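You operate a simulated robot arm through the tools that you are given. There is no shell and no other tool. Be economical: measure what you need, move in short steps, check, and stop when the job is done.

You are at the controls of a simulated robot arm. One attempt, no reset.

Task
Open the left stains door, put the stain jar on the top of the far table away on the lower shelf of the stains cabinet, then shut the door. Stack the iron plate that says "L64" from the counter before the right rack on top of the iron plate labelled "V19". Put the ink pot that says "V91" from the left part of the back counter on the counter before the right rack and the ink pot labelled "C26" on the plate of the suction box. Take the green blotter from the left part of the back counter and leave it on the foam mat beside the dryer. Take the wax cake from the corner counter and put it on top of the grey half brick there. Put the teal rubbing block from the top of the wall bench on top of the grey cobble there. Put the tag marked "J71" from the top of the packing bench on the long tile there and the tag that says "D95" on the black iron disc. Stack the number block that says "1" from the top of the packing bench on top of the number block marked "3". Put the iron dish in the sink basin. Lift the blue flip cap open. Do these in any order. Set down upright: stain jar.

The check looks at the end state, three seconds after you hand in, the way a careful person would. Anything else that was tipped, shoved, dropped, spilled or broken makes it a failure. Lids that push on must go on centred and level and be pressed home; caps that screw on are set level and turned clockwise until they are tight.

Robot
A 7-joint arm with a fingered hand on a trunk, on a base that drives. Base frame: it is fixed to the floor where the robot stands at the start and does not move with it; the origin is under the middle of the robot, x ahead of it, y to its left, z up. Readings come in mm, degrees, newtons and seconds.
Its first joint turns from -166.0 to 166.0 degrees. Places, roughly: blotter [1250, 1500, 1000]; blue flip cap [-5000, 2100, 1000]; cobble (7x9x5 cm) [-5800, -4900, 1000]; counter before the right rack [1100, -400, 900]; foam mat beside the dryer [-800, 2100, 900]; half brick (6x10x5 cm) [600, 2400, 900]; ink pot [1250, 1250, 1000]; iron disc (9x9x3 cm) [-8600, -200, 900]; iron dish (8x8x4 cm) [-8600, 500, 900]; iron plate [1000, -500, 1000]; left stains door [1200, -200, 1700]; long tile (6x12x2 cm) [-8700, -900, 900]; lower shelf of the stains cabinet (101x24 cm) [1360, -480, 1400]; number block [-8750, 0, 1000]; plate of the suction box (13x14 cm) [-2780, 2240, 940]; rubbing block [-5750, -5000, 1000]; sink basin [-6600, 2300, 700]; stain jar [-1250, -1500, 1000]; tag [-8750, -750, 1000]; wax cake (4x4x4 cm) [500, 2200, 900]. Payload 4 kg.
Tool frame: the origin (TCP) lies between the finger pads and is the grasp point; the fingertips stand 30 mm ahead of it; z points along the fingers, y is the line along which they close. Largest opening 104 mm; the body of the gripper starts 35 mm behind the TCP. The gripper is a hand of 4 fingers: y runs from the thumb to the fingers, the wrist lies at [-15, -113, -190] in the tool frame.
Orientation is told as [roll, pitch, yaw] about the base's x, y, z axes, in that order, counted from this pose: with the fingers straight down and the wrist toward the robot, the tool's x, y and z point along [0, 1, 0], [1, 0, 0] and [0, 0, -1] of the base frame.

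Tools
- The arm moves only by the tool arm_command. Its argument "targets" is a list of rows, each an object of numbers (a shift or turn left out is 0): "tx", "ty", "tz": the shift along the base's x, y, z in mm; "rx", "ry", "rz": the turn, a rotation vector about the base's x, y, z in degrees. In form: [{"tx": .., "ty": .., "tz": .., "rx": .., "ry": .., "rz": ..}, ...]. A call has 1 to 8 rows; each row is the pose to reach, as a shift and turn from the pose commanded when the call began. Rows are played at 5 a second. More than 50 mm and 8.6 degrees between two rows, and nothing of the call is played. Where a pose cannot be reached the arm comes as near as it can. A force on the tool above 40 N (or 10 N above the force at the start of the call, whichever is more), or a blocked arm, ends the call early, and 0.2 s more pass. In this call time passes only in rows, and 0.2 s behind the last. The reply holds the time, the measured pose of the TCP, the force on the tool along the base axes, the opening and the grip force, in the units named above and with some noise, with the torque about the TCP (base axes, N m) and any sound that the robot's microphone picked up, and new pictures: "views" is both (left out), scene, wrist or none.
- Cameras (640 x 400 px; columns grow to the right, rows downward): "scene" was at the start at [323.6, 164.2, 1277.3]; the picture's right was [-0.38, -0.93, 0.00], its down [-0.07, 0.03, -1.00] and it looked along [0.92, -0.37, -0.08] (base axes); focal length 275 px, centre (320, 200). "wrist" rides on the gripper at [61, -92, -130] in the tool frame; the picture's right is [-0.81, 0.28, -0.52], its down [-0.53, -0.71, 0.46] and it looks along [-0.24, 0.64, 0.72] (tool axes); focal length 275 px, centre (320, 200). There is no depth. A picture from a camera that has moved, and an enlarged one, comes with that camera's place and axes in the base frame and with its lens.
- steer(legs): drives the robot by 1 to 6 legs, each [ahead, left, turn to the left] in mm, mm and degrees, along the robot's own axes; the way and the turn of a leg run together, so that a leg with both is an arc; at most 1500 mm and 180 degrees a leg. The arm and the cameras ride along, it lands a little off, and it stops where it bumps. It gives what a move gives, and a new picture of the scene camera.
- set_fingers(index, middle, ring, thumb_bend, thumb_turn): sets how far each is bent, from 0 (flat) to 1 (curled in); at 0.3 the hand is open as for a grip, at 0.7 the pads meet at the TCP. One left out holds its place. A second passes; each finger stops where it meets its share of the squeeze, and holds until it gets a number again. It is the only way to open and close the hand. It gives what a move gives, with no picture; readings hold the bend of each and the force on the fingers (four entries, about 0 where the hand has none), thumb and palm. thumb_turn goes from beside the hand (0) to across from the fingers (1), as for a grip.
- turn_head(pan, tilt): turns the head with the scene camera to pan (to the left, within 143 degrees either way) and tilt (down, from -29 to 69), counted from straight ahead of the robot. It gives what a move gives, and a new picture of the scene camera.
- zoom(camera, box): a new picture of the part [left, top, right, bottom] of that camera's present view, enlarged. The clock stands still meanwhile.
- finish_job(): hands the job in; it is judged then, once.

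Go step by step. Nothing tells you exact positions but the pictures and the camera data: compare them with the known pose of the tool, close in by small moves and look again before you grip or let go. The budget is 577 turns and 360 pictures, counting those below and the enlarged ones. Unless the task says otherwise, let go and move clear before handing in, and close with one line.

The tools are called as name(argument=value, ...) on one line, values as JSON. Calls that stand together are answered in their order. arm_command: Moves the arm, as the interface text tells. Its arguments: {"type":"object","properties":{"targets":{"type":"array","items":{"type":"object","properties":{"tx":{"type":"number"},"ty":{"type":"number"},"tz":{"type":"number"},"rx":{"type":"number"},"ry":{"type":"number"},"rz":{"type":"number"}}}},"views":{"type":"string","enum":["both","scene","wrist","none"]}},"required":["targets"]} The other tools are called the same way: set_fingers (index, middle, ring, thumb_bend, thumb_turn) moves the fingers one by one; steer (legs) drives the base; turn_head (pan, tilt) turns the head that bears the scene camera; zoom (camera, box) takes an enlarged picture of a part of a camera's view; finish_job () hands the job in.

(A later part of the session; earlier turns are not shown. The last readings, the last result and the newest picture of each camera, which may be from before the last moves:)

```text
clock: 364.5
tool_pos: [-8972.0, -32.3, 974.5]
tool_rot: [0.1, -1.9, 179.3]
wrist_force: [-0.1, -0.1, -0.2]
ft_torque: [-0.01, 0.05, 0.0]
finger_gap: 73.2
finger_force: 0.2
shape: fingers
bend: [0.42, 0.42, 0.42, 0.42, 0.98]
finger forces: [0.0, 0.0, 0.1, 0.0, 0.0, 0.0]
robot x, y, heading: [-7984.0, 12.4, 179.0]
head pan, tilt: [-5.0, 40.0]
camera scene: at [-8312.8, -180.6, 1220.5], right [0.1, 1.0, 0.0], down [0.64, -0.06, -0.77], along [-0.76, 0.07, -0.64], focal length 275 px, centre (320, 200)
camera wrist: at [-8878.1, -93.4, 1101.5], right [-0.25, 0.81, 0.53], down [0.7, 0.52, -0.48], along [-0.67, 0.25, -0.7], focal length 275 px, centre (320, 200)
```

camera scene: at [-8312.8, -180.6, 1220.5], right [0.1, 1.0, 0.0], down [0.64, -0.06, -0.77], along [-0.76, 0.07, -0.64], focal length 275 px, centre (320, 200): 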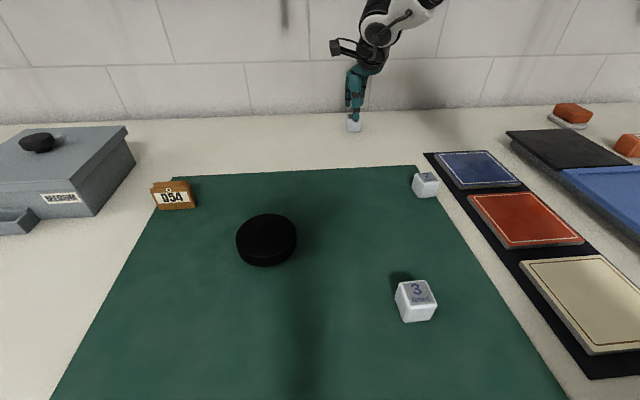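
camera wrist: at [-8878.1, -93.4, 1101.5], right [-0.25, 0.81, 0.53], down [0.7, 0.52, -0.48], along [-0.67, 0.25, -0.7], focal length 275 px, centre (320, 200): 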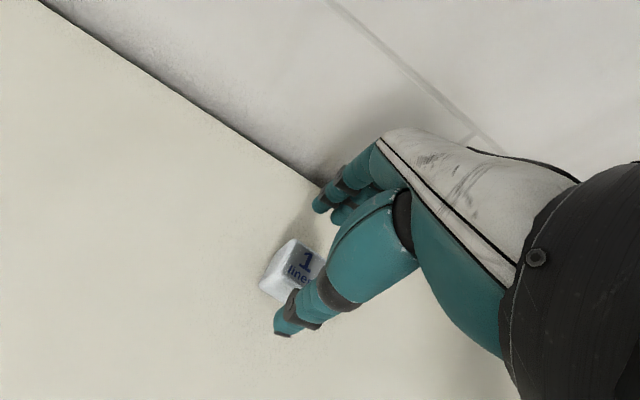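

arm_command(targets=[{"tx": -1, "tz": -20}, {"tx": -2, "tz": -40}], views="none")

set_fingers(index=0.65, middle=0.65, ring=0.65, thumb_bend=0.65)

arm_command(targets=[{"tz": 20}, {"tz": 50, "tx": 5}, {"tz": 75, "tx": 20}], views="both")

```text
clock: 365.1
tool_pos: [-8974.8, -31.5, 935.9]
tool_rot: [0.0, -1.9, 179.3]
wrist_force: [0.7, 0.4, 0.4]
ft_torque: [0.0, -0.02, -0.02]
finger_gap: 73.3
finger_force: 0.1
shape: fingers
bend: [0.42, 0.42, 0.42, 0.42, 0.98]
finger forces: [0.0, 0.1, 0.0, 0.1, 0.0, 0.1]
robot x, y, heading: [-7986.3, 10.9, 179.2]
head pan, tilt: [-5.0, 40.0]
```

```text
clock: 366.1
tool_pos: [-8975.2, -32.0, 935.4]
tool_rot: [0.1, -2.0, 179.4]
wrist_force: [0.0, -0.4, 0.6]
ft_torque: [-0.01, 0.0, 0.03]
finger_gap: 31.2
finger_force: 7.3
shape: fingers
bend: [0.59, 0.62, 0.65, 0.58, 0.97]
finger forces: [4.0, 2.9, 0.0, 0.1, 6.9, 0.0]
robot x, y, heading: [-7988.7, 8.1, 179.4]
head pan, tilt: [-5.0, 40.0]
```

```text
clock: 366.9
tool_pos: [-8954.9, -30.8, 1011.0]
tool_rot: [0.0, -1.9, 179.3]
wrist_force: [0.1, 0.5, 0.2]
ft_torque: [-0.01, -0.01, 0.0]
finger_gap: 31.5
finger_force: 7.0
shape: fingers
bend: [0.59, 0.62, 0.65, 0.58, 0.97]
finger forces: [4.1, 2.7, 0.0, 0.1, 6.9, 0.0]
robot x, y, heading: [-7984.8, 5.8, 179.4]
head pan, tilt: [-5.0, 40.0]
camera scene: at [-8313.3, -180.7, 1220.4], right [0.1, 1.0, 0.0], down [0.64, -0.06, -0.77], along [-0.76, 0.07, -0.64], focal length 275 px, centre (320, 200)
camera wrist: at [-8860.8, -92.3, 1139.6], right [-0.25, 0.81, 0.53], down [0.7, 0.52, -0.48], along [-0.66, 0.25, -0.7], focal length 275 px, centre (320, 200)
```

scene: 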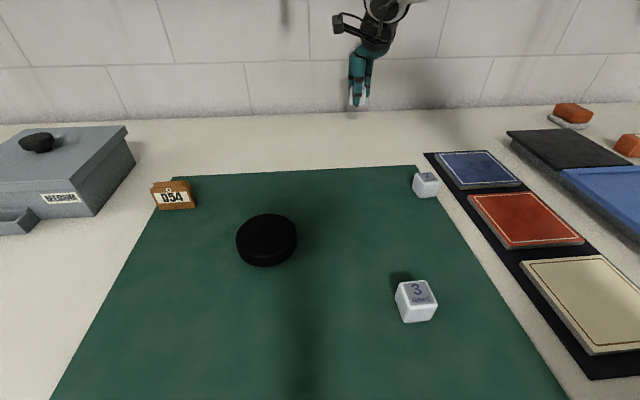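
wrist: 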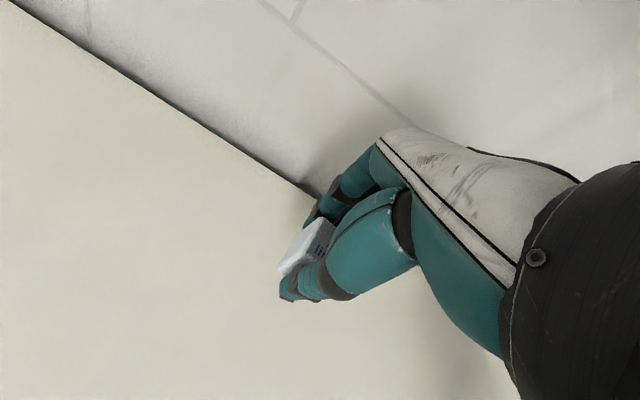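

Block 1 held. I'll lift, retract a little, and back the robot up to reach block 3.

arm_command(targets=[{"tz": 25, "tx": 30}, {"tz": 50, "tx": 70}, {"tz": 60, "tx": 115}], views="none")

steer(legs=[[-320, 0, 0.5]])

zoom(camera="scene", box=[320, 110, 420, 210])

```text
clock: 367.7
tool_pos: [-8840.3, -30.2, 1070.5]
tool_rot: [0.1, -1.8, 179.3]
wrist_force: [0.1, -0.2, -0.7]
ft_torque: [-0.04, -0.01, 0.03]
finger_gap: 31.3
finger_force: 6.2
shape: fingers
bend: [0.59, 0.62, 0.65, 0.58, 0.97]
finger forces: [4.0, 2.7, 0.0, 0.0, 6.7, 0.0]
robot x, y, heading: [-7985.7, 11.9, 179.3]
head pan, tilt: [-5.0, 40.0]
```

```text
clock: 369.8
tool_pos: [-8525.8, -40.1, 1072.3]
tool_rot: [0.1, -1.8, 180.0]
wrist_force: [-0.1, 0.6, -0.2]
ft_torque: [0.03, -0.01, -0.01]
finger_gap: 31.4
finger_force: 6.6
shape: fingers
bend: [0.59, 0.62, 0.65, 0.58, 0.97]
finger forces: [3.9, 2.8, 0.0, 0.1, 6.7, 0.1]
robot x, y, heading: [-7672.8, 6.2, -179.6]
head pan, tilt: [-5.0, 40.0]
camera scene: at [-7996.9, -184.9, 1220.5], right [0.09, 1.0, 0.0], down [0.64, -0.06, -0.77], along [-0.76, 0.07, -0.64], focal length 275 px, centre (320, 200)
```

scene: 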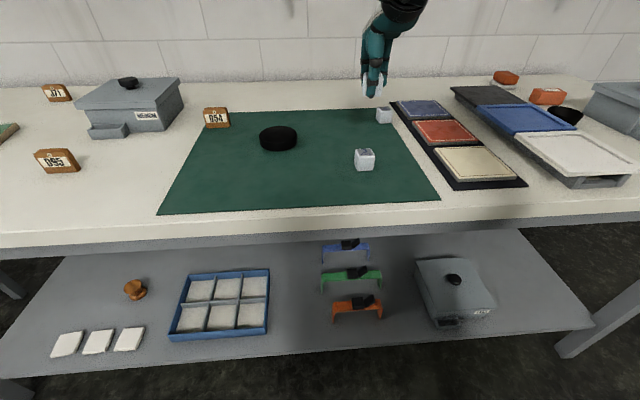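

```text
4.00 times, centred on (370, 160) of scene
camera zoom: at [-7996.9, -184.9, 1220.5], right [0.09, 1.0, 0.0], down [0.64, -0.06, -0.77], along [-0.76, 0.07, -0.64], focal length 1098 px, centre (120, 360)
```

zoom: 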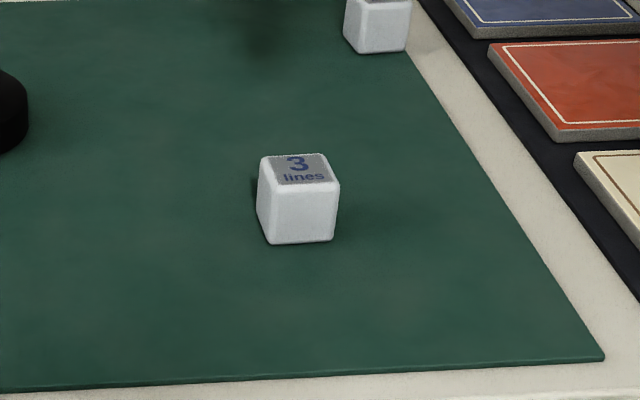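

Block 3's top centre is about (-8476, -49). I'll bring block 1 above it and compare.

arm_command(targets=[{"tx": 25, "ty": -5, "tz": -15}, {"tx": 49, "ty": -9, "tz": -40}], views="both")

zoom(camera="scene", box=[320, 90, 420, 190])

```text
clock: 370.4
tool_pos: [-8474.9, -49.5, 1032.0]
tool_rot: [0.2, -1.9, 179.7]
wrist_force: [-0.4, -0.2, -0.1]
ft_torque: [0.0, -0.03, 0.01]
finger_gap: 31.5
finger_force: 6.6
shape: fingers
bend: [0.59, 0.62, 0.65, 0.58, 0.97]
finger forces: [4.1, 2.7, 0.0, 0.0, 6.7, 0.0]
robot x, y, heading: [-7672.5, 7.2, -179.8]
head pan, tilt: [-5.0, 40.0]
camera scene: at [-7997.1, -184.8, 1220.5], right [0.09, 1.0, 0.0], down [0.64, -0.06, -0.77], along [-0.76, 0.07, -0.64], focal length 275 px, centre (320, 200)
camera wrist: at [-8380.1, -110.1, 1160.7], right [-0.26, 0.81, 0.53], down [0.7, 0.53, -0.48], along [-0.67, 0.24, -0.7], focal length 275 px, centre (320, 200)
```

scene: 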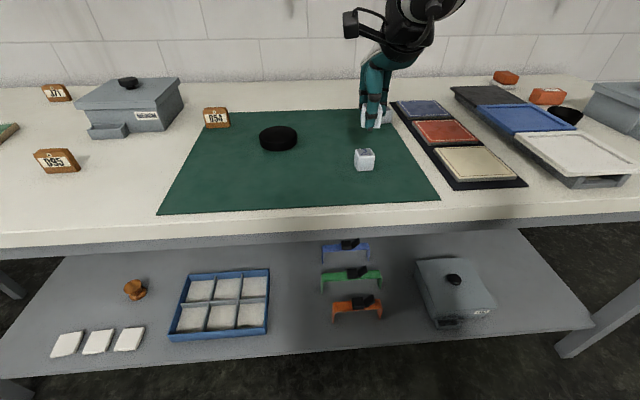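
wrist: 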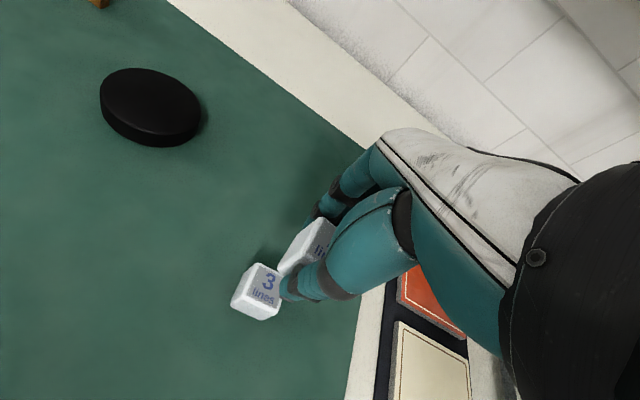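

```text
4.00 times, centred on (370, 140) of scene
camera zoom: at [-7997.1, -184.8, 1220.5], right [0.09, 1.0, 0.0], down [0.64, -0.06, -0.77], along [-0.76, 0.07, -0.64], focal length 1098 px, centre (120, 440)
```

zoom: 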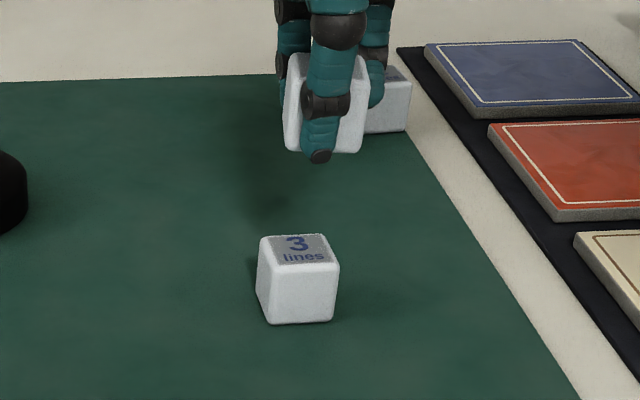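

arm_command(targets=[{"tx": 2, "ty": -3, "tz": -25}, {"tx": 2, "ty": -3, "tz": -45}, {"tx": 2, "ty": -3, "tz": -55}], views="none")

zoom(camera="scene", box=[330, 110, 410, 190])

```text
clock: 371.2
tool_pos: [-8475.7, -53.8, 978.2]
tool_rot: [0.0, -1.9, 179.9]
wrist_force: [-0.5, -0.5, -0.1]
ft_torque: [0.01, 0.05, -0.01]
finger_gap: 31.3
finger_force: 6.5
shape: fingers
bend: [0.59, 0.62, 0.65, 0.58, 0.97]
finger forces: [4.1, 2.7, 0.0, 0.1, 6.7, 0.1]
robot x, y, heading: [-7670.8, 9.5, -180.2]
head pan, tilt: [-5.0, 40.0]
```

```text
5.00 times, centred on (370, 150) of scene
camera zoom: at [-7996.9, -184.9, 1220.5], right [0.09, 1.0, 0.0], down [0.64, -0.06, -0.77], along [-0.76, 0.07, -0.64], focal length 1373 px, centre (70, 450)
```

zoom: 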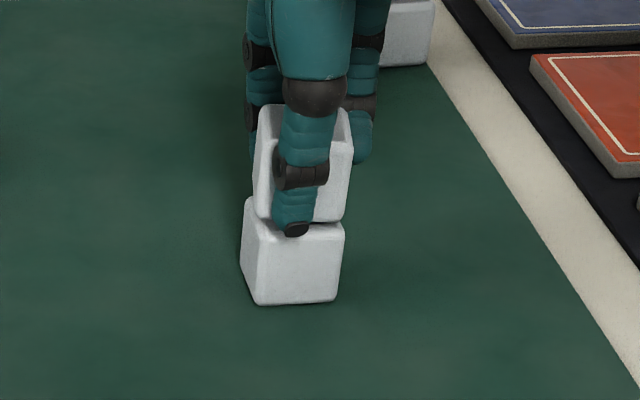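

arm_command(targets=[{"ty": -1.5, "tz": -3}, {"ty": -1.5, "tz": -5}, {"ty": -1.5, "tz": -7}], views="none")

```text
clock: 372.0
tool_pos: [-8474.7, -55.2, 972.0]
tool_rot: [0.0, -2.0, 179.9]
wrist_force: [0.2, -0.1, 12.0]
ft_torque: [-0.04, -0.03, 0.0]
finger_gap: 31.1
finger_force: 8.2
shape: fingers
bend: [0.6, 0.62, 0.65, 0.58, 0.97]
finger forces: [4.5, 3.2, 0.0, 0.0, 7.9, 0.1]
robot x, y, heading: [-7669.3, 11.0, -179.8]
head pan, tilt: [-5.0, 40.0]
```

Contact. I'll ease up 1 mm, open and lift.

arm_command(targets=[{"tz": 1}], views="none")

set_fingers(index=0.45, middle=0.45, ring=0.45, thumb_bend=0.45)

arm_command(targets=[{"tz": 25}, {"tz": 65}, {"tz": 110}, {"tz": 150}], views="none")

zoom(camera="scene", box=[330, 110, 410, 190])

```text
clock: 372.4
tool_pos: [-8474.9, -54.3, 971.8]
tool_rot: [0.1, -1.8, 179.9]
wrist_force: [-1.5, 0.5, 9.7]
ft_torque: [-0.04, 0.0, -0.01]
finger_gap: 31.2
finger_force: 8.1
shape: fingers
bend: [0.6, 0.62, 0.65, 0.58, 0.97]
finger forces: [5.0, 3.5, 0.0, 0.0, 7.2, 0.0]
robot x, y, heading: [-7674.0, 7.9, -179.8]
head pan, tilt: [-5.0, 40.0]
```

```text
clock: 373.4
tool_pos: [-8473.8, -53.9, 970.0]
tool_rot: [0.1, -1.8, 179.9]
wrist_force: [0.2, -0.8, 0.0]
ft_torque: [0.02, 0.02, 0.01]
finger_gap: 64.3
finger_force: 0.0
shape: fingers
bend: [0.45, 0.45, 0.45, 0.45, 0.97]
finger forces: [0.1, 0.0, 0.0, 0.0, 0.0, 0.1]
robot x, y, heading: [-7673.3, 11.6, -179.9]
head pan, tilt: [-5.0, 40.0]
```

```text
clock: 374.4
tool_pos: [-8476.1, -56.3, 1121.1]
tool_rot: [0.1, -1.9, 179.9]
wrist_force: [0.3, 0.3, -0.1]
ft_torque: [-0.01, 0.01, 0.0]
finger_gap: 64.7
finger_force: 0.0
shape: fingers
bend: [0.45, 0.45, 0.45, 0.45, 0.97]
finger forces: [0.1, 0.0, 0.0, 0.0, 0.0, 0.0]
robot x, y, heading: [-7672.9, 9.9, -180.1]
head pan, tilt: [-5.0, 40.0]
```

```text
5.00 times, centred on (370, 150) of scene
camera zoom: at [-7997.1, -184.9, 1220.4], right [0.09, 1.0, 0.0], down [0.64, -0.05, -0.77], along [-0.76, 0.07, -0.64], focal length 1373 px, centre (70, 450)
```

zoom: 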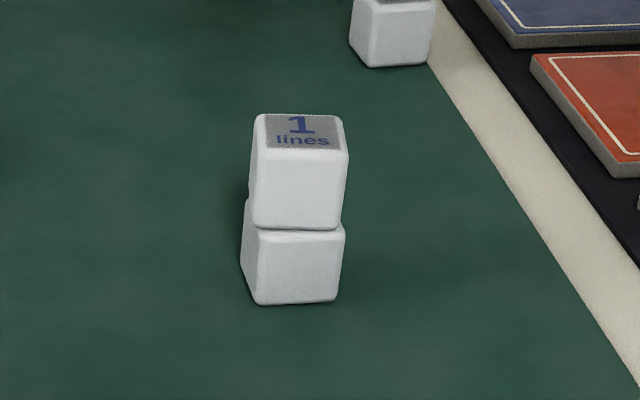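

Block 1 sits squarely on 3. Next the tags: I'll strafe left toward D95.

steer(legs=[[0, 600, 0]])

zoom(camera="scene", box=[160, 60, 480, 220])

```text
clock: 377.8
tool_pos: [-8474.6, -659.2, 1120.7]
tool_rot: [0.1, -1.9, 179.8]
wrist_force: [-0.3, 0.4, -0.1]
ft_torque: [0.03, -0.02, -0.03]
finger_gap: 64.7
finger_force: 0.0
shape: fingers
bend: [0.45, 0.45, 0.45, 0.45, 0.97]
finger forces: [0.0, 0.1, 0.0, 0.0, 0.1, 0.0]
robot x, y, heading: [-7670.7, -595.4, -179.9]
head pan, tilt: [-5.0, 40.0]
camera scene: at [-7996.5, -789.1, 1220.5], right [0.09, 1.0, 0.0], down [0.64, -0.06, -0.77], along [-0.76, 0.07, -0.64], focal length 275 px, centre (320, 200)
```

scene: 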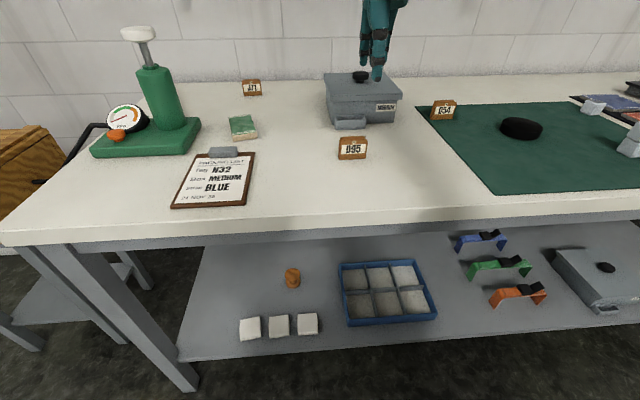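

```text
2.00 times, centred on (320, 140) of scene
camera zoom: at [-7996.5, -789.1, 1220.5], right [0.09, 1.0, 0.0], down [0.64, -0.06, -0.77], along [-0.76, 0.07, -0.64], focal length 549 px, centre (320, 320)
```

zoom: 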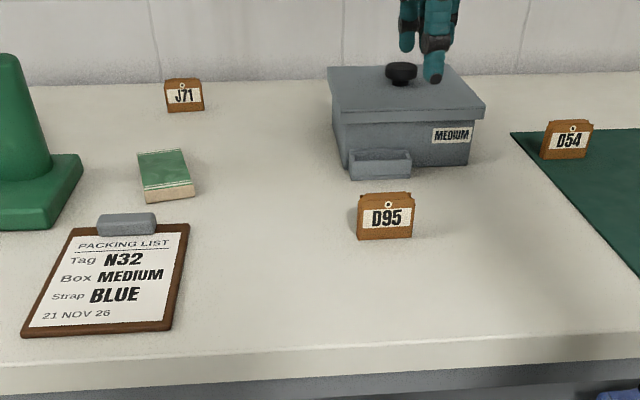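

zoom(camera="scene", box=[330, 125, 380, 170])

zoom(camera="scene", box=[220, 70, 290, 150])

```text
8.89 times, centred on (355, 148) of scene
camera zoom: at [-7996.5, -789.1, 1220.5], right [0.09, 1.0, 0.0], down [0.64, -0.06, -0.77], along [-0.76, 0.07, -0.64], focal length 2441 px, centre (9, 667)
```

zoom: 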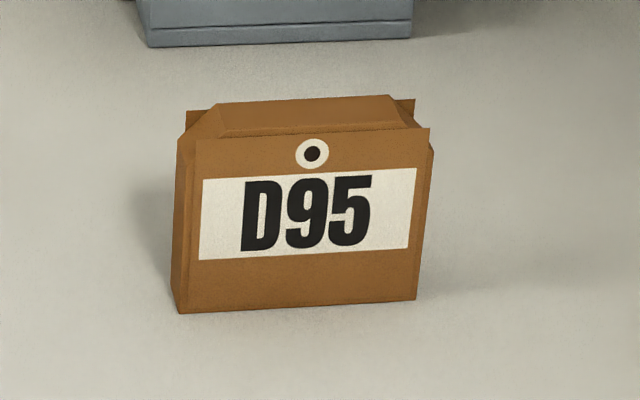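

```text
5.00 times, centred on (255, 110) of scene
camera zoom: at [-7996.5, -789.1, 1220.5], right [0.09, 1.0, 0.0], down [0.64, -0.06, -0.77], along [-0.76, 0.07, -0.64], focal length 1373 px, centre (645, 650)
```

zoom: 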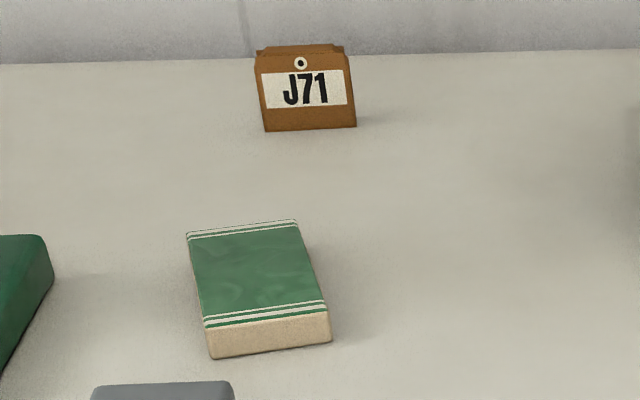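

D95 measures 59×22×46 mm, centre about (-8522, -668). I'll move above it and check with the wrist camera.

arm_command(targets=[{"tx": -25, "ty": -5, "tz": -35}, {"tx": -46, "ty": -9, "tz": -75}, {"tx": -46, "ty": -9, "tz": -120}], views="both")

```text
clock: 378.6
tool_pos: [-8521.2, -670.2, 999.1]
tool_rot: [0.0, -2.0, 179.9]
wrist_force: [-0.3, 0.2, -0.1]
ft_torque: [-0.02, 0.01, -0.02]
finger_gap: 64.8
finger_force: 0.0
shape: fingers
bend: [0.45, 0.45, 0.45, 0.45, 0.97]
finger forces: [0.0, 0.0, 0.0, 0.0, 0.1, 0.0]
robot x, y, heading: [-7672.0, -592.9, -179.9]
head pan, tilt: [-5.0, 40.0]
camera scene: at [-7996.3, -789.0, 1220.6], right [0.09, 1.0, 0.0], down [0.64, -0.06, -0.77], along [-0.76, 0.07, -0.64], focal length 275 px, centre (320, 200)
camera wrist: at [-8425.9, -730.0, 1127.5], right [-0.26, 0.81, 0.53], down [0.7, 0.53, -0.48], along [-0.67, 0.25, -0.7], focal length 275 px, centre (320, 200)
```

scene: 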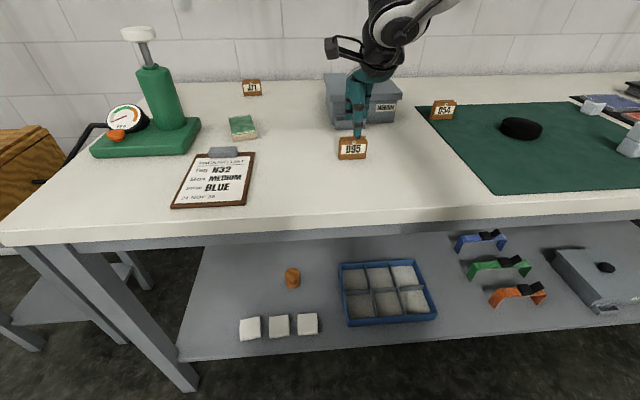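
wrist: 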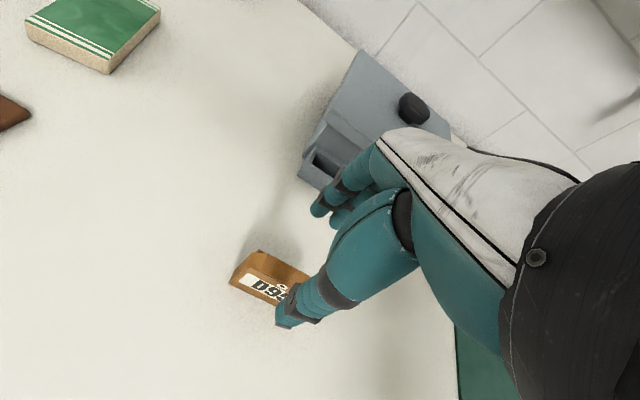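

arm_command(targets=[{"tx": 3, "ty": 2, "tz": -30}, {"tx": 3, "ty": 2, "tz": -62}], views="none")

set_fingers(index=0.68, middle=0.68, ring=0.68, thumb_bend=0.68)

arm_command(targets=[{"tz": 20}, {"tz": 50}, {"tz": 90}], views="both")

```text
clock: 379.2
tool_pos: [-8518.4, -665.5, 940.3]
tool_rot: [0.0, -1.8, 179.7]
wrist_force: [0.3, -0.2, -0.6]
ft_torque: [-0.01, -0.04, -0.02]
finger_gap: 64.7
finger_force: 0.1
shape: fingers
bend: [0.45, 0.45, 0.45, 0.45, 0.97]
finger forces: [0.0, 0.0, 0.0, 0.1, 0.0, 0.0]
robot x, y, heading: [-7671.4, -596.4, -180.1]
head pan, tilt: [-5.0, 40.0]
```

```text
clock: 380.2
tool_pos: [-8517.7, -668.3, 939.6]
tool_rot: [0.0, -1.9, 179.7]
wrist_force: [-0.4, -1.3, 0.4]
ft_torque: [0.02, -0.01, 0.01]
finger_gap: 11.2
finger_force: 2.4
shape: fingers
bend: [0.66, 0.67, 0.68, 0.66, 0.97]
finger forces: [1.3, 0.7, 0.1, 0.0, 1.9, 0.1]
robot x, y, heading: [-7667.8, -592.5, -180.1]
head pan, tilt: [-5.0, 40.0]
```

```text
clock: 381.0
tool_pos: [-8517.7, -667.1, 1028.4]
tool_rot: [-0.1, -1.8, 179.8]
wrist_force: [0.4, 0.7, -1.1]
ft_torque: [-0.01, -0.01, 0.04]
finger_gap: 11.1
finger_force: 2.1
shape: fingers
bend: [0.66, 0.67, 0.68, 0.66, 0.97]
finger forces: [1.3, 0.6, 0.0, 0.0, 2.0, 0.1]
robot x, y, heading: [-7669.7, -597.0, -179.8]
head pan, tilt: [-5.0, 40.0]
camera scene: at [-7996.7, -789.1, 1220.4], right [0.09, 1.0, 0.0], down [0.64, -0.06, -0.77], along [-0.76, 0.07, -0.64], focal length 275 px, centre (320, 200)
camera wrist: at [-8422.7, -727.6, 1157.5], right [-0.26, 0.81, 0.53], down [0.7, 0.53, -0.48], along [-0.67, 0.25, -0.7], focal length 275 px, centre (320, 200)
```

scene: 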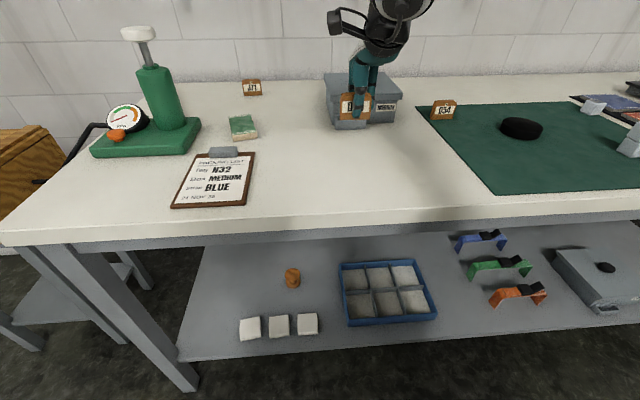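
wrist: 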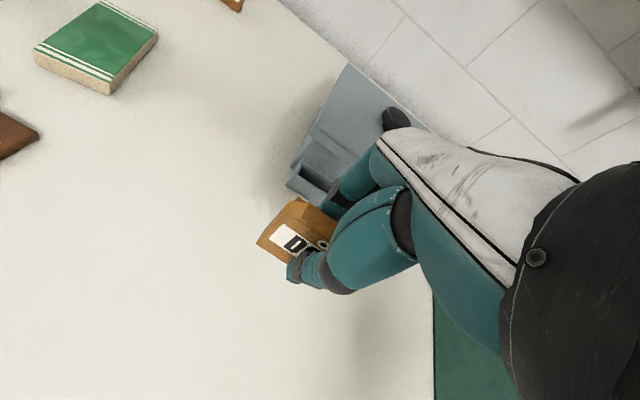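

I'll firm the grip a little before carrying.

set_fingers(index=0.75, middle=0.75, ring=0.7, thumb_bend=0.73)

zoom(camera="scene", box=[320, 70, 400, 140])

```text
clock: 382.0
tool_pos: [-8517.8, -668.4, 1028.6]
tool_rot: [0.0, -1.9, 179.8]
wrist_force: [1.0, -0.7, -0.8]
ft_torque: [0.01, 0.02, -0.01]
finger_gap: 9.5
finger_force: 10.8
shape: fingers
bend: [0.73, 0.74, 0.7, 0.66, 0.96]
finger forces: [7.3, 3.5, 0.0, 0.0, 10.8, 0.0]
robot x, y, heading: [-7667.7, -599.9, -179.9]
head pan, tilt: [-5.0, 40.0]
```

```text
5.71 times, centred on (360, 105) of scene
camera zoom: at [-7996.5, -789.1, 1220.5], right [0.09, 1.0, 0.0], down [0.64, -0.06, -0.77], along [-0.76, 0.07, -0.64], focal length 1569 px, centre (91, 743)
```

zoom: 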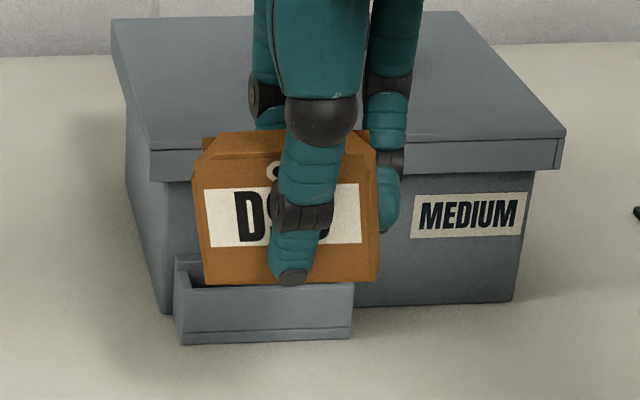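

steer(legs=[[0, -400, 0]])

zoom(camera="scene", box=[260, 60, 420, 180])

```text
clock: 384.5
tool_pos: [-8518.1, -268.1, 1029.0]
tool_rot: [0.1, -1.9, 179.9]
wrist_force: [-0.4, 0.0, -0.1]
ft_torque: [-0.01, -0.01, -0.03]
finger_gap: 9.6
finger_force: 10.7
shape: fingers
bend: [0.73, 0.74, 0.7, 0.66, 0.96]
finger forces: [7.2, 3.6, 0.0, 0.1, 10.9, 0.1]
robot x, y, heading: [-7671.0, -193.8, -179.7]
head pan, tilt: [-5.0, 40.0]
camera scene: at [-7996.9, -389.7, 1220.5], right [0.08, 1.0, 0.0], down [0.64, -0.05, -0.77], along [-0.76, 0.07, -0.64], focal length 275 px, centre (320, 200)
```

scene: 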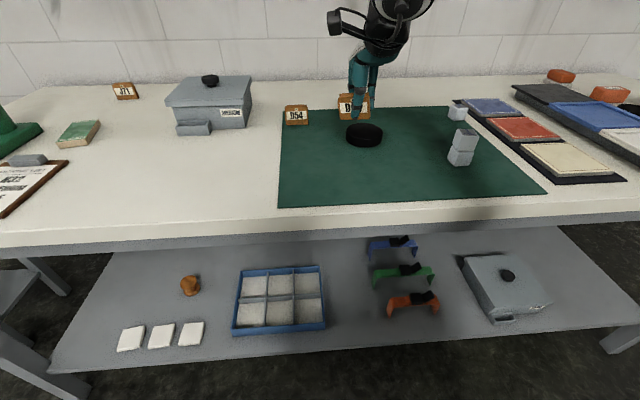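

```text
3.33 times, centred on (340, 120) of scene
camera zoom: at [-7996.9, -389.7, 1220.5], right [0.08, 1.0, 0.0], down [0.64, -0.05, -0.77], along [-0.76, 0.07, -0.64], focal length 915 px, centre (253, 467)
```

zoom: 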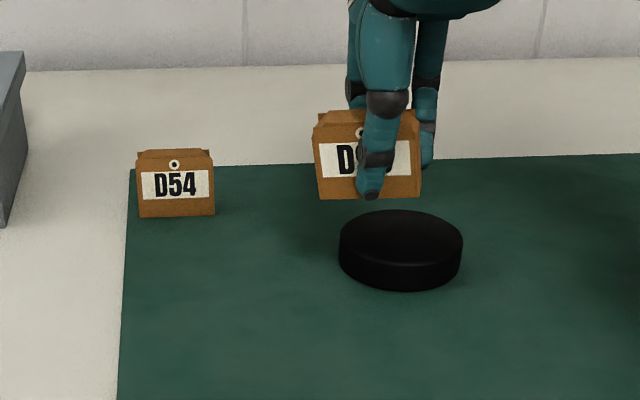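

arm_command(targets=[{"tx": -30, "ty": 14}, {"tx": -60, "ty": 28}, {"tx": -85, "ty": 40}], views="both")

```text
clock: 385.3
tool_pos: [-8603.6, -229.3, 1031.5]
tool_rot: [0.0, -1.9, 180.0]
wrist_force: [0.2, -0.2, 0.0]
ft_torque: [0.03, 0.0, 0.0]
finger_gap: 9.4
finger_force: 10.9
shape: fingers
bend: [0.73, 0.74, 0.7, 0.66, 0.96]
finger forces: [7.2, 3.6, 0.0, 0.1, 10.9, 0.0]
robot x, y, heading: [-7671.3, -195.3, -180.0]
head pan, tilt: [-5.0, 40.0]
camera scene: at [-7996.6, -389.9, 1220.5], right [0.08, 1.0, 0.0], down [0.64, -0.05, -0.77], along [-0.76, 0.06, -0.64], focal length 275 px, centre (320, 200)
camera wrist: at [-8507.9, -290.0, 1159.3], right [-0.26, 0.81, 0.53], down [0.7, 0.53, -0.48], along [-0.67, 0.24, -0.7], focal length 275 px, centre (320, 200)
```

scene: 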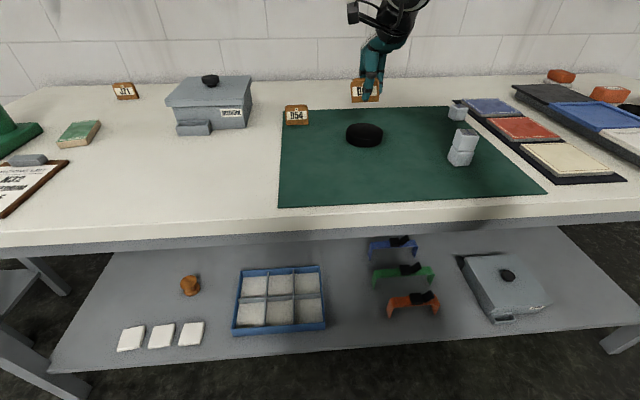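
wrist: 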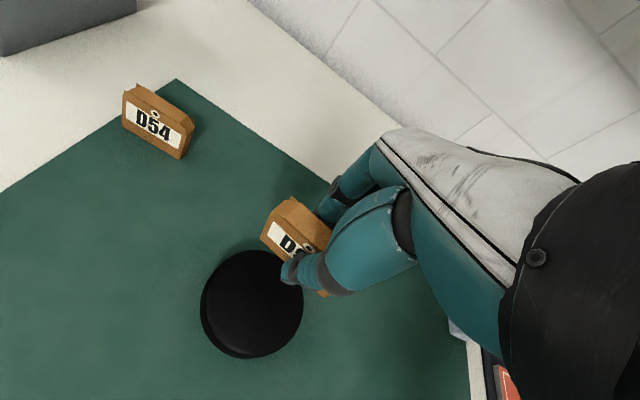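

Disc centre about (-8588, -232), top z≈928. I'll align and lower.

arm_command(targets=[{"tx": 15, "ty": -3, "tz": -15}, {"tx": 15, "ty": -3, "tz": -40}, {"tx": 15, "ty": -3, "tz": -54}], views="none")

zoom(camera="scene", box=[320, 70, 410, 160])

```text
clock: 386.1
tool_pos: [-8588.5, -232.2, 975.3]
tool_rot: [-0.1, -1.9, 179.9]
wrist_force: [-0.4, 0.4, -0.8]
ft_torque: [0.01, -0.01, 0.02]
finger_gap: 9.7
finger_force: 10.6
shape: fingers
bend: [0.73, 0.74, 0.7, 0.66, 0.96]
finger forces: [7.4, 3.5, 0.0, 0.0, 11.0, 0.2]
robot x, y, heading: [-7667.7, -197.4, -179.9]
head pan, tilt: [-5.0, 40.0]
```

```text
4.44 times, centred on (365, 115) of scene
camera zoom: at [-7996.9, -389.6, 1220.5], right [0.09, 1.0, 0.0], down [0.64, -0.05, -0.77], along [-0.76, 0.07, -0.64], focal length 1220 px, centre (120, 578)
```

zoom: 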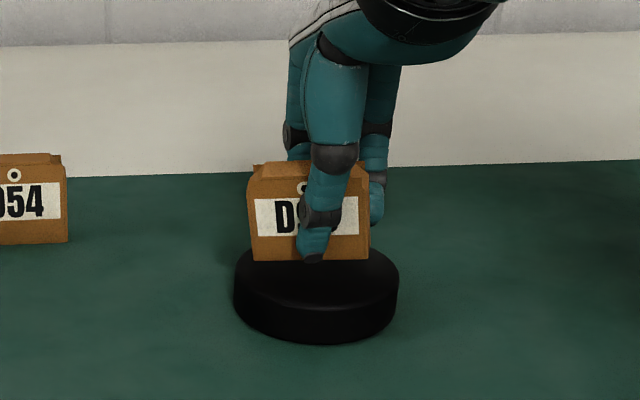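

arm_command(targets=[{"tx": 4, "tz": -3}, {"tx": 5, "tz": -6}, {"tx": 5, "tz": -8}], views="none")

```text
clock: 386.9
tool_pos: [-8583.9, -231.6, 967.5]
tool_rot: [0.1, -1.9, 180.0]
wrist_force: [-0.2, 0.3, 1.8]
ft_torque: [-0.06, 0.04, 0.0]
finger_gap: 9.2
finger_force: 11.4
shape: fingers
bend: [0.73, 0.74, 0.7, 0.66, 0.96]
finger forces: [8.3, 3.0, 0.2, 0.1, 10.9, 0.0]
robot x, y, heading: [-7668.3, -192.5, -179.8]
head pan, tilt: [-5.0, 40.0]
```

arm_command(targets=[{"tz": -1.5}], views="none")

set_fingers(index=0.55, middle=0.55, ring=0.55, thumb_bend=0.55)

arm_command(targets=[{"tz": 25}, {"tz": 65}, {"tz": 110}, {"tz": 150}], views="none")

zoom(camera="scene", box=[320, 70, 410, 160])

```text
clock: 387.3
tool_pos: [-8582.9, -231.6, 965.8]
tool_rot: [0.1, -1.9, 179.9]
wrist_force: [-0.8, 0.9, 1.8]
ft_torque: [-0.01, -0.02, 0.0]
finger_gap: 9.4
finger_force: 11.3
shape: fingers
bend: [0.73, 0.74, 0.7, 0.66, 0.95]
finger forces: [8.6, 3.0, 0.0, 0.0, 10.9, 0.0]
robot x, y, heading: [-7671.3, -198.4, -179.9]
head pan, tilt: [-5.0, 40.0]
```

```text
clock: 388.3
tool_pos: [-8582.6, -232.2, 966.5]
tool_rot: [0.1, -1.9, 179.9]
wrist_force: [0.0, -0.3, -0.2]
ft_torque: [0.0, 0.02, 0.01]
finger_gap: 38.5
finger_force: 0.2
shape: fingers
bend: [0.55, 0.55, 0.55, 0.55, 0.97]
finger forces: [0.1, 0.0, 0.0, 0.1, 0.0, 0.0]
robot x, y, heading: [-7670.5, -197.7, -180.0]
head pan, tilt: [-5.0, 40.0]
```

```text
clock: 389.3
tool_pos: [-8580.3, -232.4, 1117.5]
tool_rot: [0.0, -1.8, 179.9]
wrist_force: [-0.2, 0.7, 0.6]
ft_torque: [0.01, 0.01, 0.02]
finger_gap: 38.6
finger_force: 0.0
shape: fingers
bend: [0.55, 0.55, 0.55, 0.55, 0.97]
finger forces: [0.0, 0.0, 0.1, 0.0, 0.0, 0.1]
robot x, y, heading: [-7672.9, -198.0, -179.9]
head pan, tilt: [-5.0, 40.0]
```

```text
4.44 times, centred on (365, 115) of scene
camera zoom: at [-7997.0, -389.7, 1220.4], right [0.08, 1.0, 0.0], down [0.64, -0.05, -0.77], along [-0.76, 0.06, -0.64], focal length 1220 px, centre (120, 578)
```

zoom: 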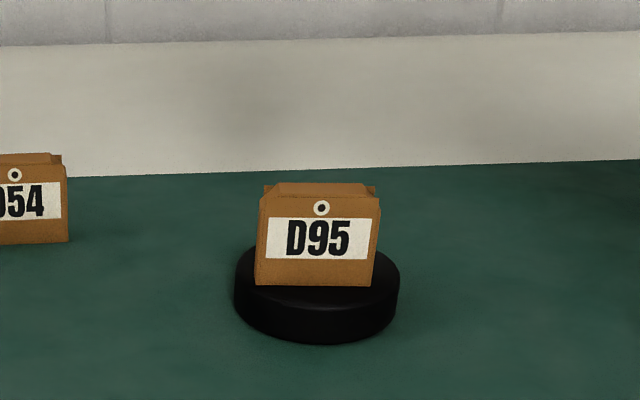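

D95 stands on the disc. Now J71 at about (-8952, -928); drive left and forward.

steer(legs=[[0, 690, 0], [302, 0, 0]])

zoom(camera="scene", box=[240, 80, 440, 280])

```text
clock: 394.7
tool_pos: [-8879.7, -899.7, 1117.7]
tool_rot: [0.0, -1.9, 179.2]
wrist_force: [0.1, -0.4, -0.4]
ft_torque: [0.02, -0.04, 0.0]
finger_gap: 38.8
finger_force: 0.0
shape: fingers
bend: [0.55, 0.55, 0.55, 0.55, 0.97]
finger forces: [0.0, 0.0, 0.0, 0.0, 0.1, 0.0]
robot x, y, heading: [-7971.1, -871.9, 179.6]
head pan, tilt: [-5.0, 40.0]
camera scene: at [-8298.1, -1062.7, 1220.5], right [0.1, 1.0, 0.0], down [0.64, -0.06, -0.77], along [-0.76, 0.07, -0.64], focal length 275 px, centre (320, 200)
```

scene: 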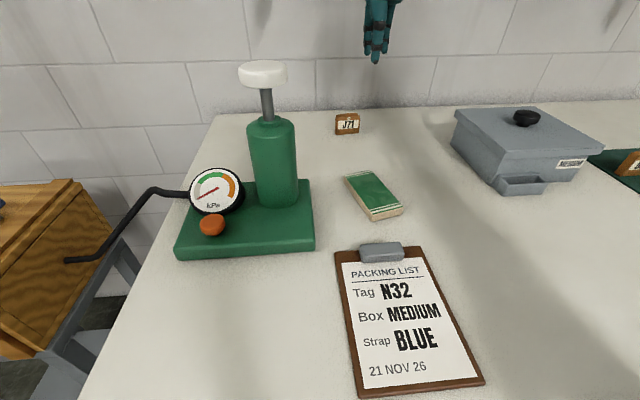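

```text
2.00 times, centred on (340, 180) of scene
camera zoom: at [-8298.1, -1062.7, 1220.5], right [0.1, 1.0, 0.0], down [0.64, -0.06, -0.77], along [-0.76, 0.07, -0.64], focal length 549 px, centre (280, 240)
```

zoom: 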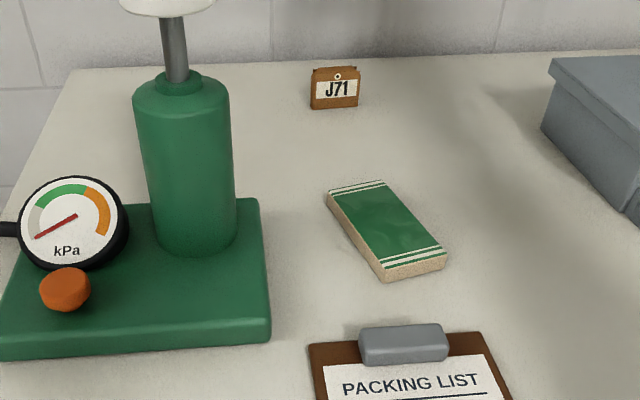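

set_fingers(index=0.45, middle=0.45, ring=0.45, thumb_bend=0.45)

arm_command(targets=[{"tx": -25, "ty": -12, "tz": -35}, {"tx": -50, "ty": -24, "tz": -70}, {"tx": -66, "ty": -33, "tz": -110}], views="both")

```text
clock: 395.7
tool_pos: [-8882.9, -897.5, 1117.7]
tool_rot: [0.0, -2.0, 179.1]
wrist_force: [0.2, 0.3, 0.2]
ft_torque: [0.01, 0.03, 0.0]
finger_gap: 64.8
finger_force: 0.1
shape: fingers
bend: [0.45, 0.45, 0.45, 0.45, 0.97]
finger forces: [0.1, 0.0, 0.0, 0.0, 0.1, 0.0]
robot x, y, heading: [-7971.3, -872.3, 179.5]
head pan, tilt: [-5.0, 40.0]
```

```text
clock: 396.5
tool_pos: [-8949.5, -929.7, 1009.2]
tool_rot: [0.0, -1.9, 179.3]
wrist_force: [0.5, -0.4, -0.4]
ft_torque: [0.03, -0.03, 0.02]
finger_gap: 64.8
finger_force: 0.1
shape: fingers
bend: [0.45, 0.45, 0.45, 0.45, 0.97]
finger forces: [0.0, 0.1, 0.1, 0.0, 0.0, 0.0]
robot x, y, heading: [-7971.7, -870.9, 179.5]
head pan, tilt: [-5.0, 40.0]
camera scene: at [-8297.7, -1062.6, 1220.6], right [0.1, 1.0, 0.0], down [0.64, -0.06, -0.77], along [-0.76, 0.07, -0.64], focal length 275 px, centre (320, 200)
camera wrist: at [-8853.8, -990.4, 1137.7], right [-0.25, 0.81, 0.53], down [0.7, 0.52, -0.48], along [-0.67, 0.25, -0.7], focal length 275 px, centre (320, 200)
```

scene: 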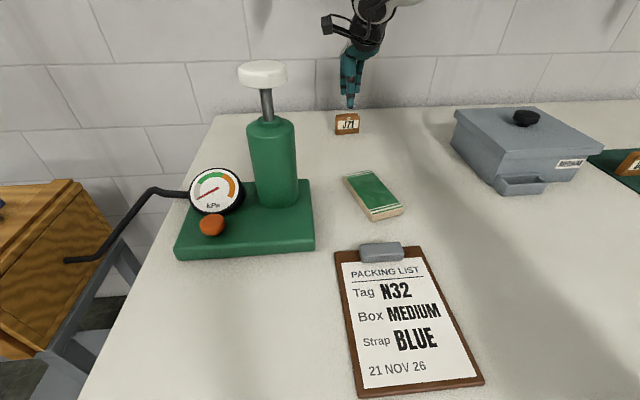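
wrist: 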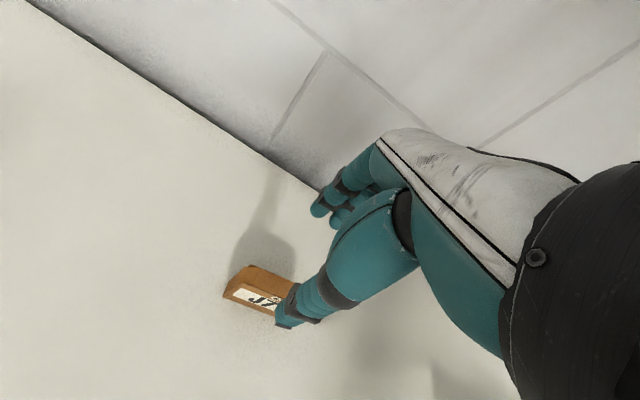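

arm_command(targets=[{"tx": 9, "ty": -2, "tz": -35}, {"tx": 10, "ty": -2, "tz": -70}], views="none")

set_fingers(index=0.75, middle=0.75, ring=0.72, thumb_bend=0.73)

arm_command(targets=[{"tz": 20}, {"tz": 50}, {"tz": 90}], views="both")

```text
clock: 397.1
tool_pos: [-8936.3, -931.9, 936.7]
tool_rot: [0.0, -1.9, 179.2]
wrist_force: [0.3, -0.4, 0.1]
ft_torque: [0.0, 0.01, -0.02]
finger_gap: 64.8
finger_force: 0.1
shape: fingers
bend: [0.45, 0.45, 0.45, 0.45, 0.97]
finger forces: [0.0, 0.1, 0.1, 0.0, 0.0, 0.0]
robot x, y, heading: [-7971.9, -870.6, 179.5]
head pan, tilt: [-5.0, 40.0]
```

```text
clock: 398.1
tool_pos: [-8936.5, -932.3, 937.1]
tool_rot: [0.0, -1.9, 179.2]
wrist_force: [-0.1, -0.3, -0.5]
ft_torque: [0.02, -0.01, -0.03]
finger_gap: 9.7
finger_force: 11.4
shape: fingers
bend: [0.73, 0.74, 0.72, 0.66, 0.96]
finger forces: [7.4, 3.5, 0.0, 0.1, 11.0, 0.0]
robot x, y, heading: [-7970.0, -869.3, 179.3]
head pan, tilt: [-5.0, 40.0]
```

```text
clock: 398.9
tool_pos: [-8937.6, -932.0, 1027.3]
tool_rot: [-0.1, -1.8, 179.2]
wrist_force: [-0.1, -0.7, -0.8]
ft_torque: [-0.02, -0.01, 0.01]
finger_gap: 9.2
finger_force: 11.0
shape: fingers
bend: [0.73, 0.74, 0.72, 0.66, 0.96]
finger forces: [7.5, 3.4, 0.1, 0.0, 11.0, 0.1]
robot x, y, heading: [-7971.6, -870.0, 179.2]
head pan, tilt: [-5.0, 40.0]
camera scene: at [-8298.2, -1062.7, 1220.4], right [0.1, 1.0, 0.0], down [0.64, -0.06, -0.77], along [-0.76, 0.07, -0.64], focal length 275 px, centre (320, 200)
camera wrist: at [-8842.5, -993.9, 1155.0], right [-0.25, 0.81, 0.53], down [0.71, 0.52, -0.48], along [-0.66, 0.25, -0.7], focal length 275 px, centre (320, 200)
```

scene: 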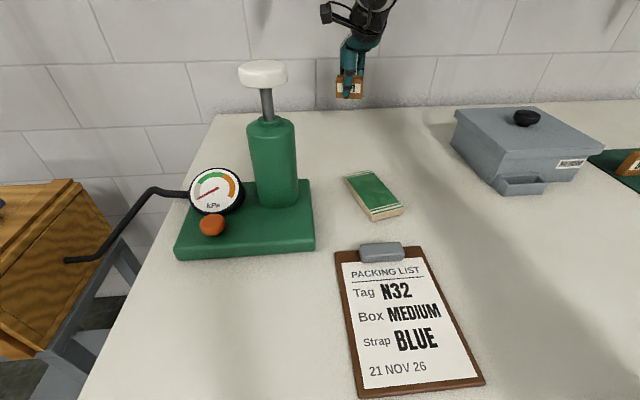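
wrist: 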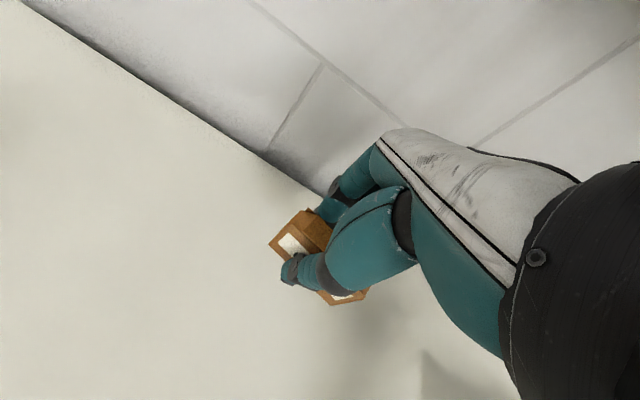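

J71 held. I'll back up 90 mm, rotate the tag about +65° and bring it over the tile.

steer(legs=[[-90, 0, 0]])

arm_command(targets=[{"tx": 22, "rz": 8.2, "tz": 10}, {"tx": 44, "rz": 16.4, "tz": 20}, {"tx": 66, "rz": 24.6, "tz": 20}, {"tx": 88, "rz": 32.8, "tz": 20}, {"tx": 110, "rz": 41, "tz": 20}, {"tx": 132, "rz": 49.2, "tz": 20}, {"tx": 155, "rz": 57.4, "tz": 20}, {"tx": 175, "ty": -4, "rz": 65, "tz": 20}], views="both")

```text
clock: 400.0
tool_pos: [-8848.0, -932.4, 1027.7]
tool_rot: [0.0, -1.9, 179.1]
wrist_force: [0.2, 1.0, 0.2]
ft_torque: [-0.01, 0.0, 0.0]
finger_gap: 9.2
finger_force: 11.2
shape: fingers
bend: [0.73, 0.74, 0.72, 0.66, 0.96]
finger forces: [7.5, 3.4, 0.0, 0.0, 10.9, 0.0]
robot x, y, heading: [-7879.0, -876.6, 179.2]
head pan, tilt: [-5.0, 40.0]
camera scene: at [-8208.6, -1063.5, 1220.5], right [0.1, 1.0, 0.0], down [0.64, -0.06, -0.77], along [-0.76, 0.08, -0.64], focal length 275 px, centre (320, 200)
```

scene: 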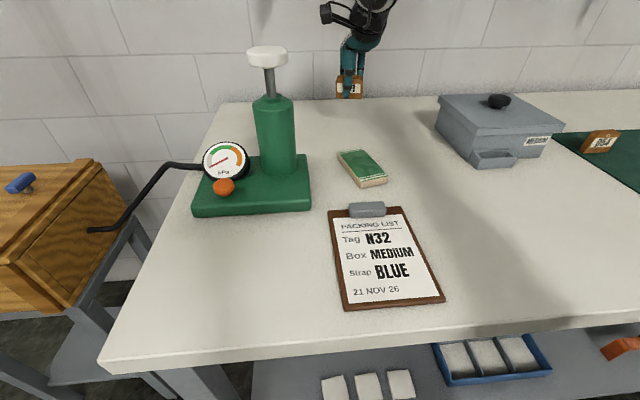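

```text
clock: 401.8
tool_pos: [-8675.5, -934.2, 1043.8]
tool_rot: [0.1, -1.8, -116.2]
wrist_force: [-2.9, 2.7, -3.1]
ft_torque: [-0.25, -0.15, 0.11]
finger_gap: 9.3
finger_force: 10.7
shape: fingers
bend: [0.74, 0.74, 0.72, 0.66, 0.96]
finger forces: [7.6, 3.2, 0.0, 0.0, 10.6, 0.0]
robot x, y, heading: [-7878.5, -875.2, 179.3]
head pan, tilt: [-5.0, 40.0]
camera scene: at [-8211.2, -1061.2, 1220.1], right [0.1, 0.99, 0.0], down [0.64, -0.07, -0.76], along [-0.76, 0.08, -0.64], focal length 275 px, centre (320, 200)
camera wrist: at [-8578.4, -873.6, 1172.2], right [-0.84, 0.12, 0.53], down [-0.17, 0.86, -0.48], along [-0.51, -0.49, -0.7], focal length 275 px, centre (320, 200)
```

scene: 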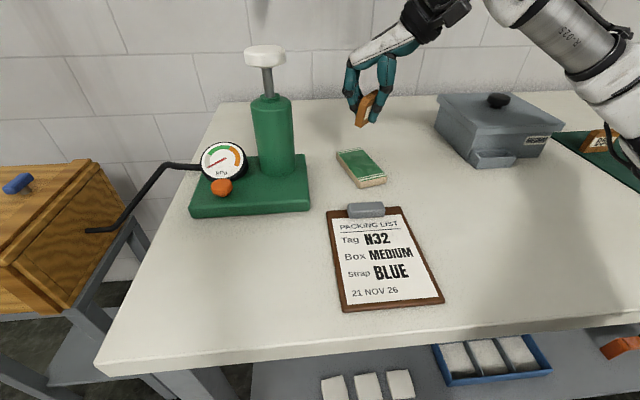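
wrist: 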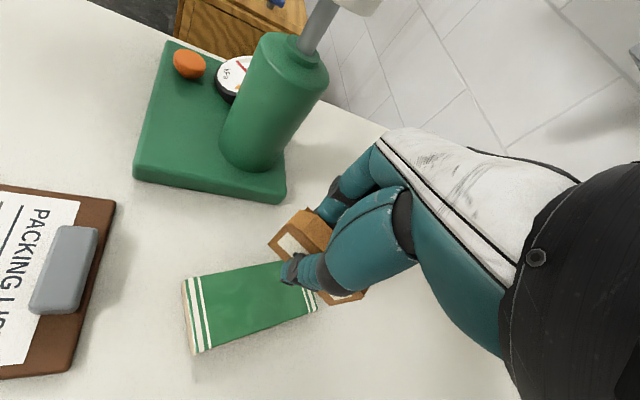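

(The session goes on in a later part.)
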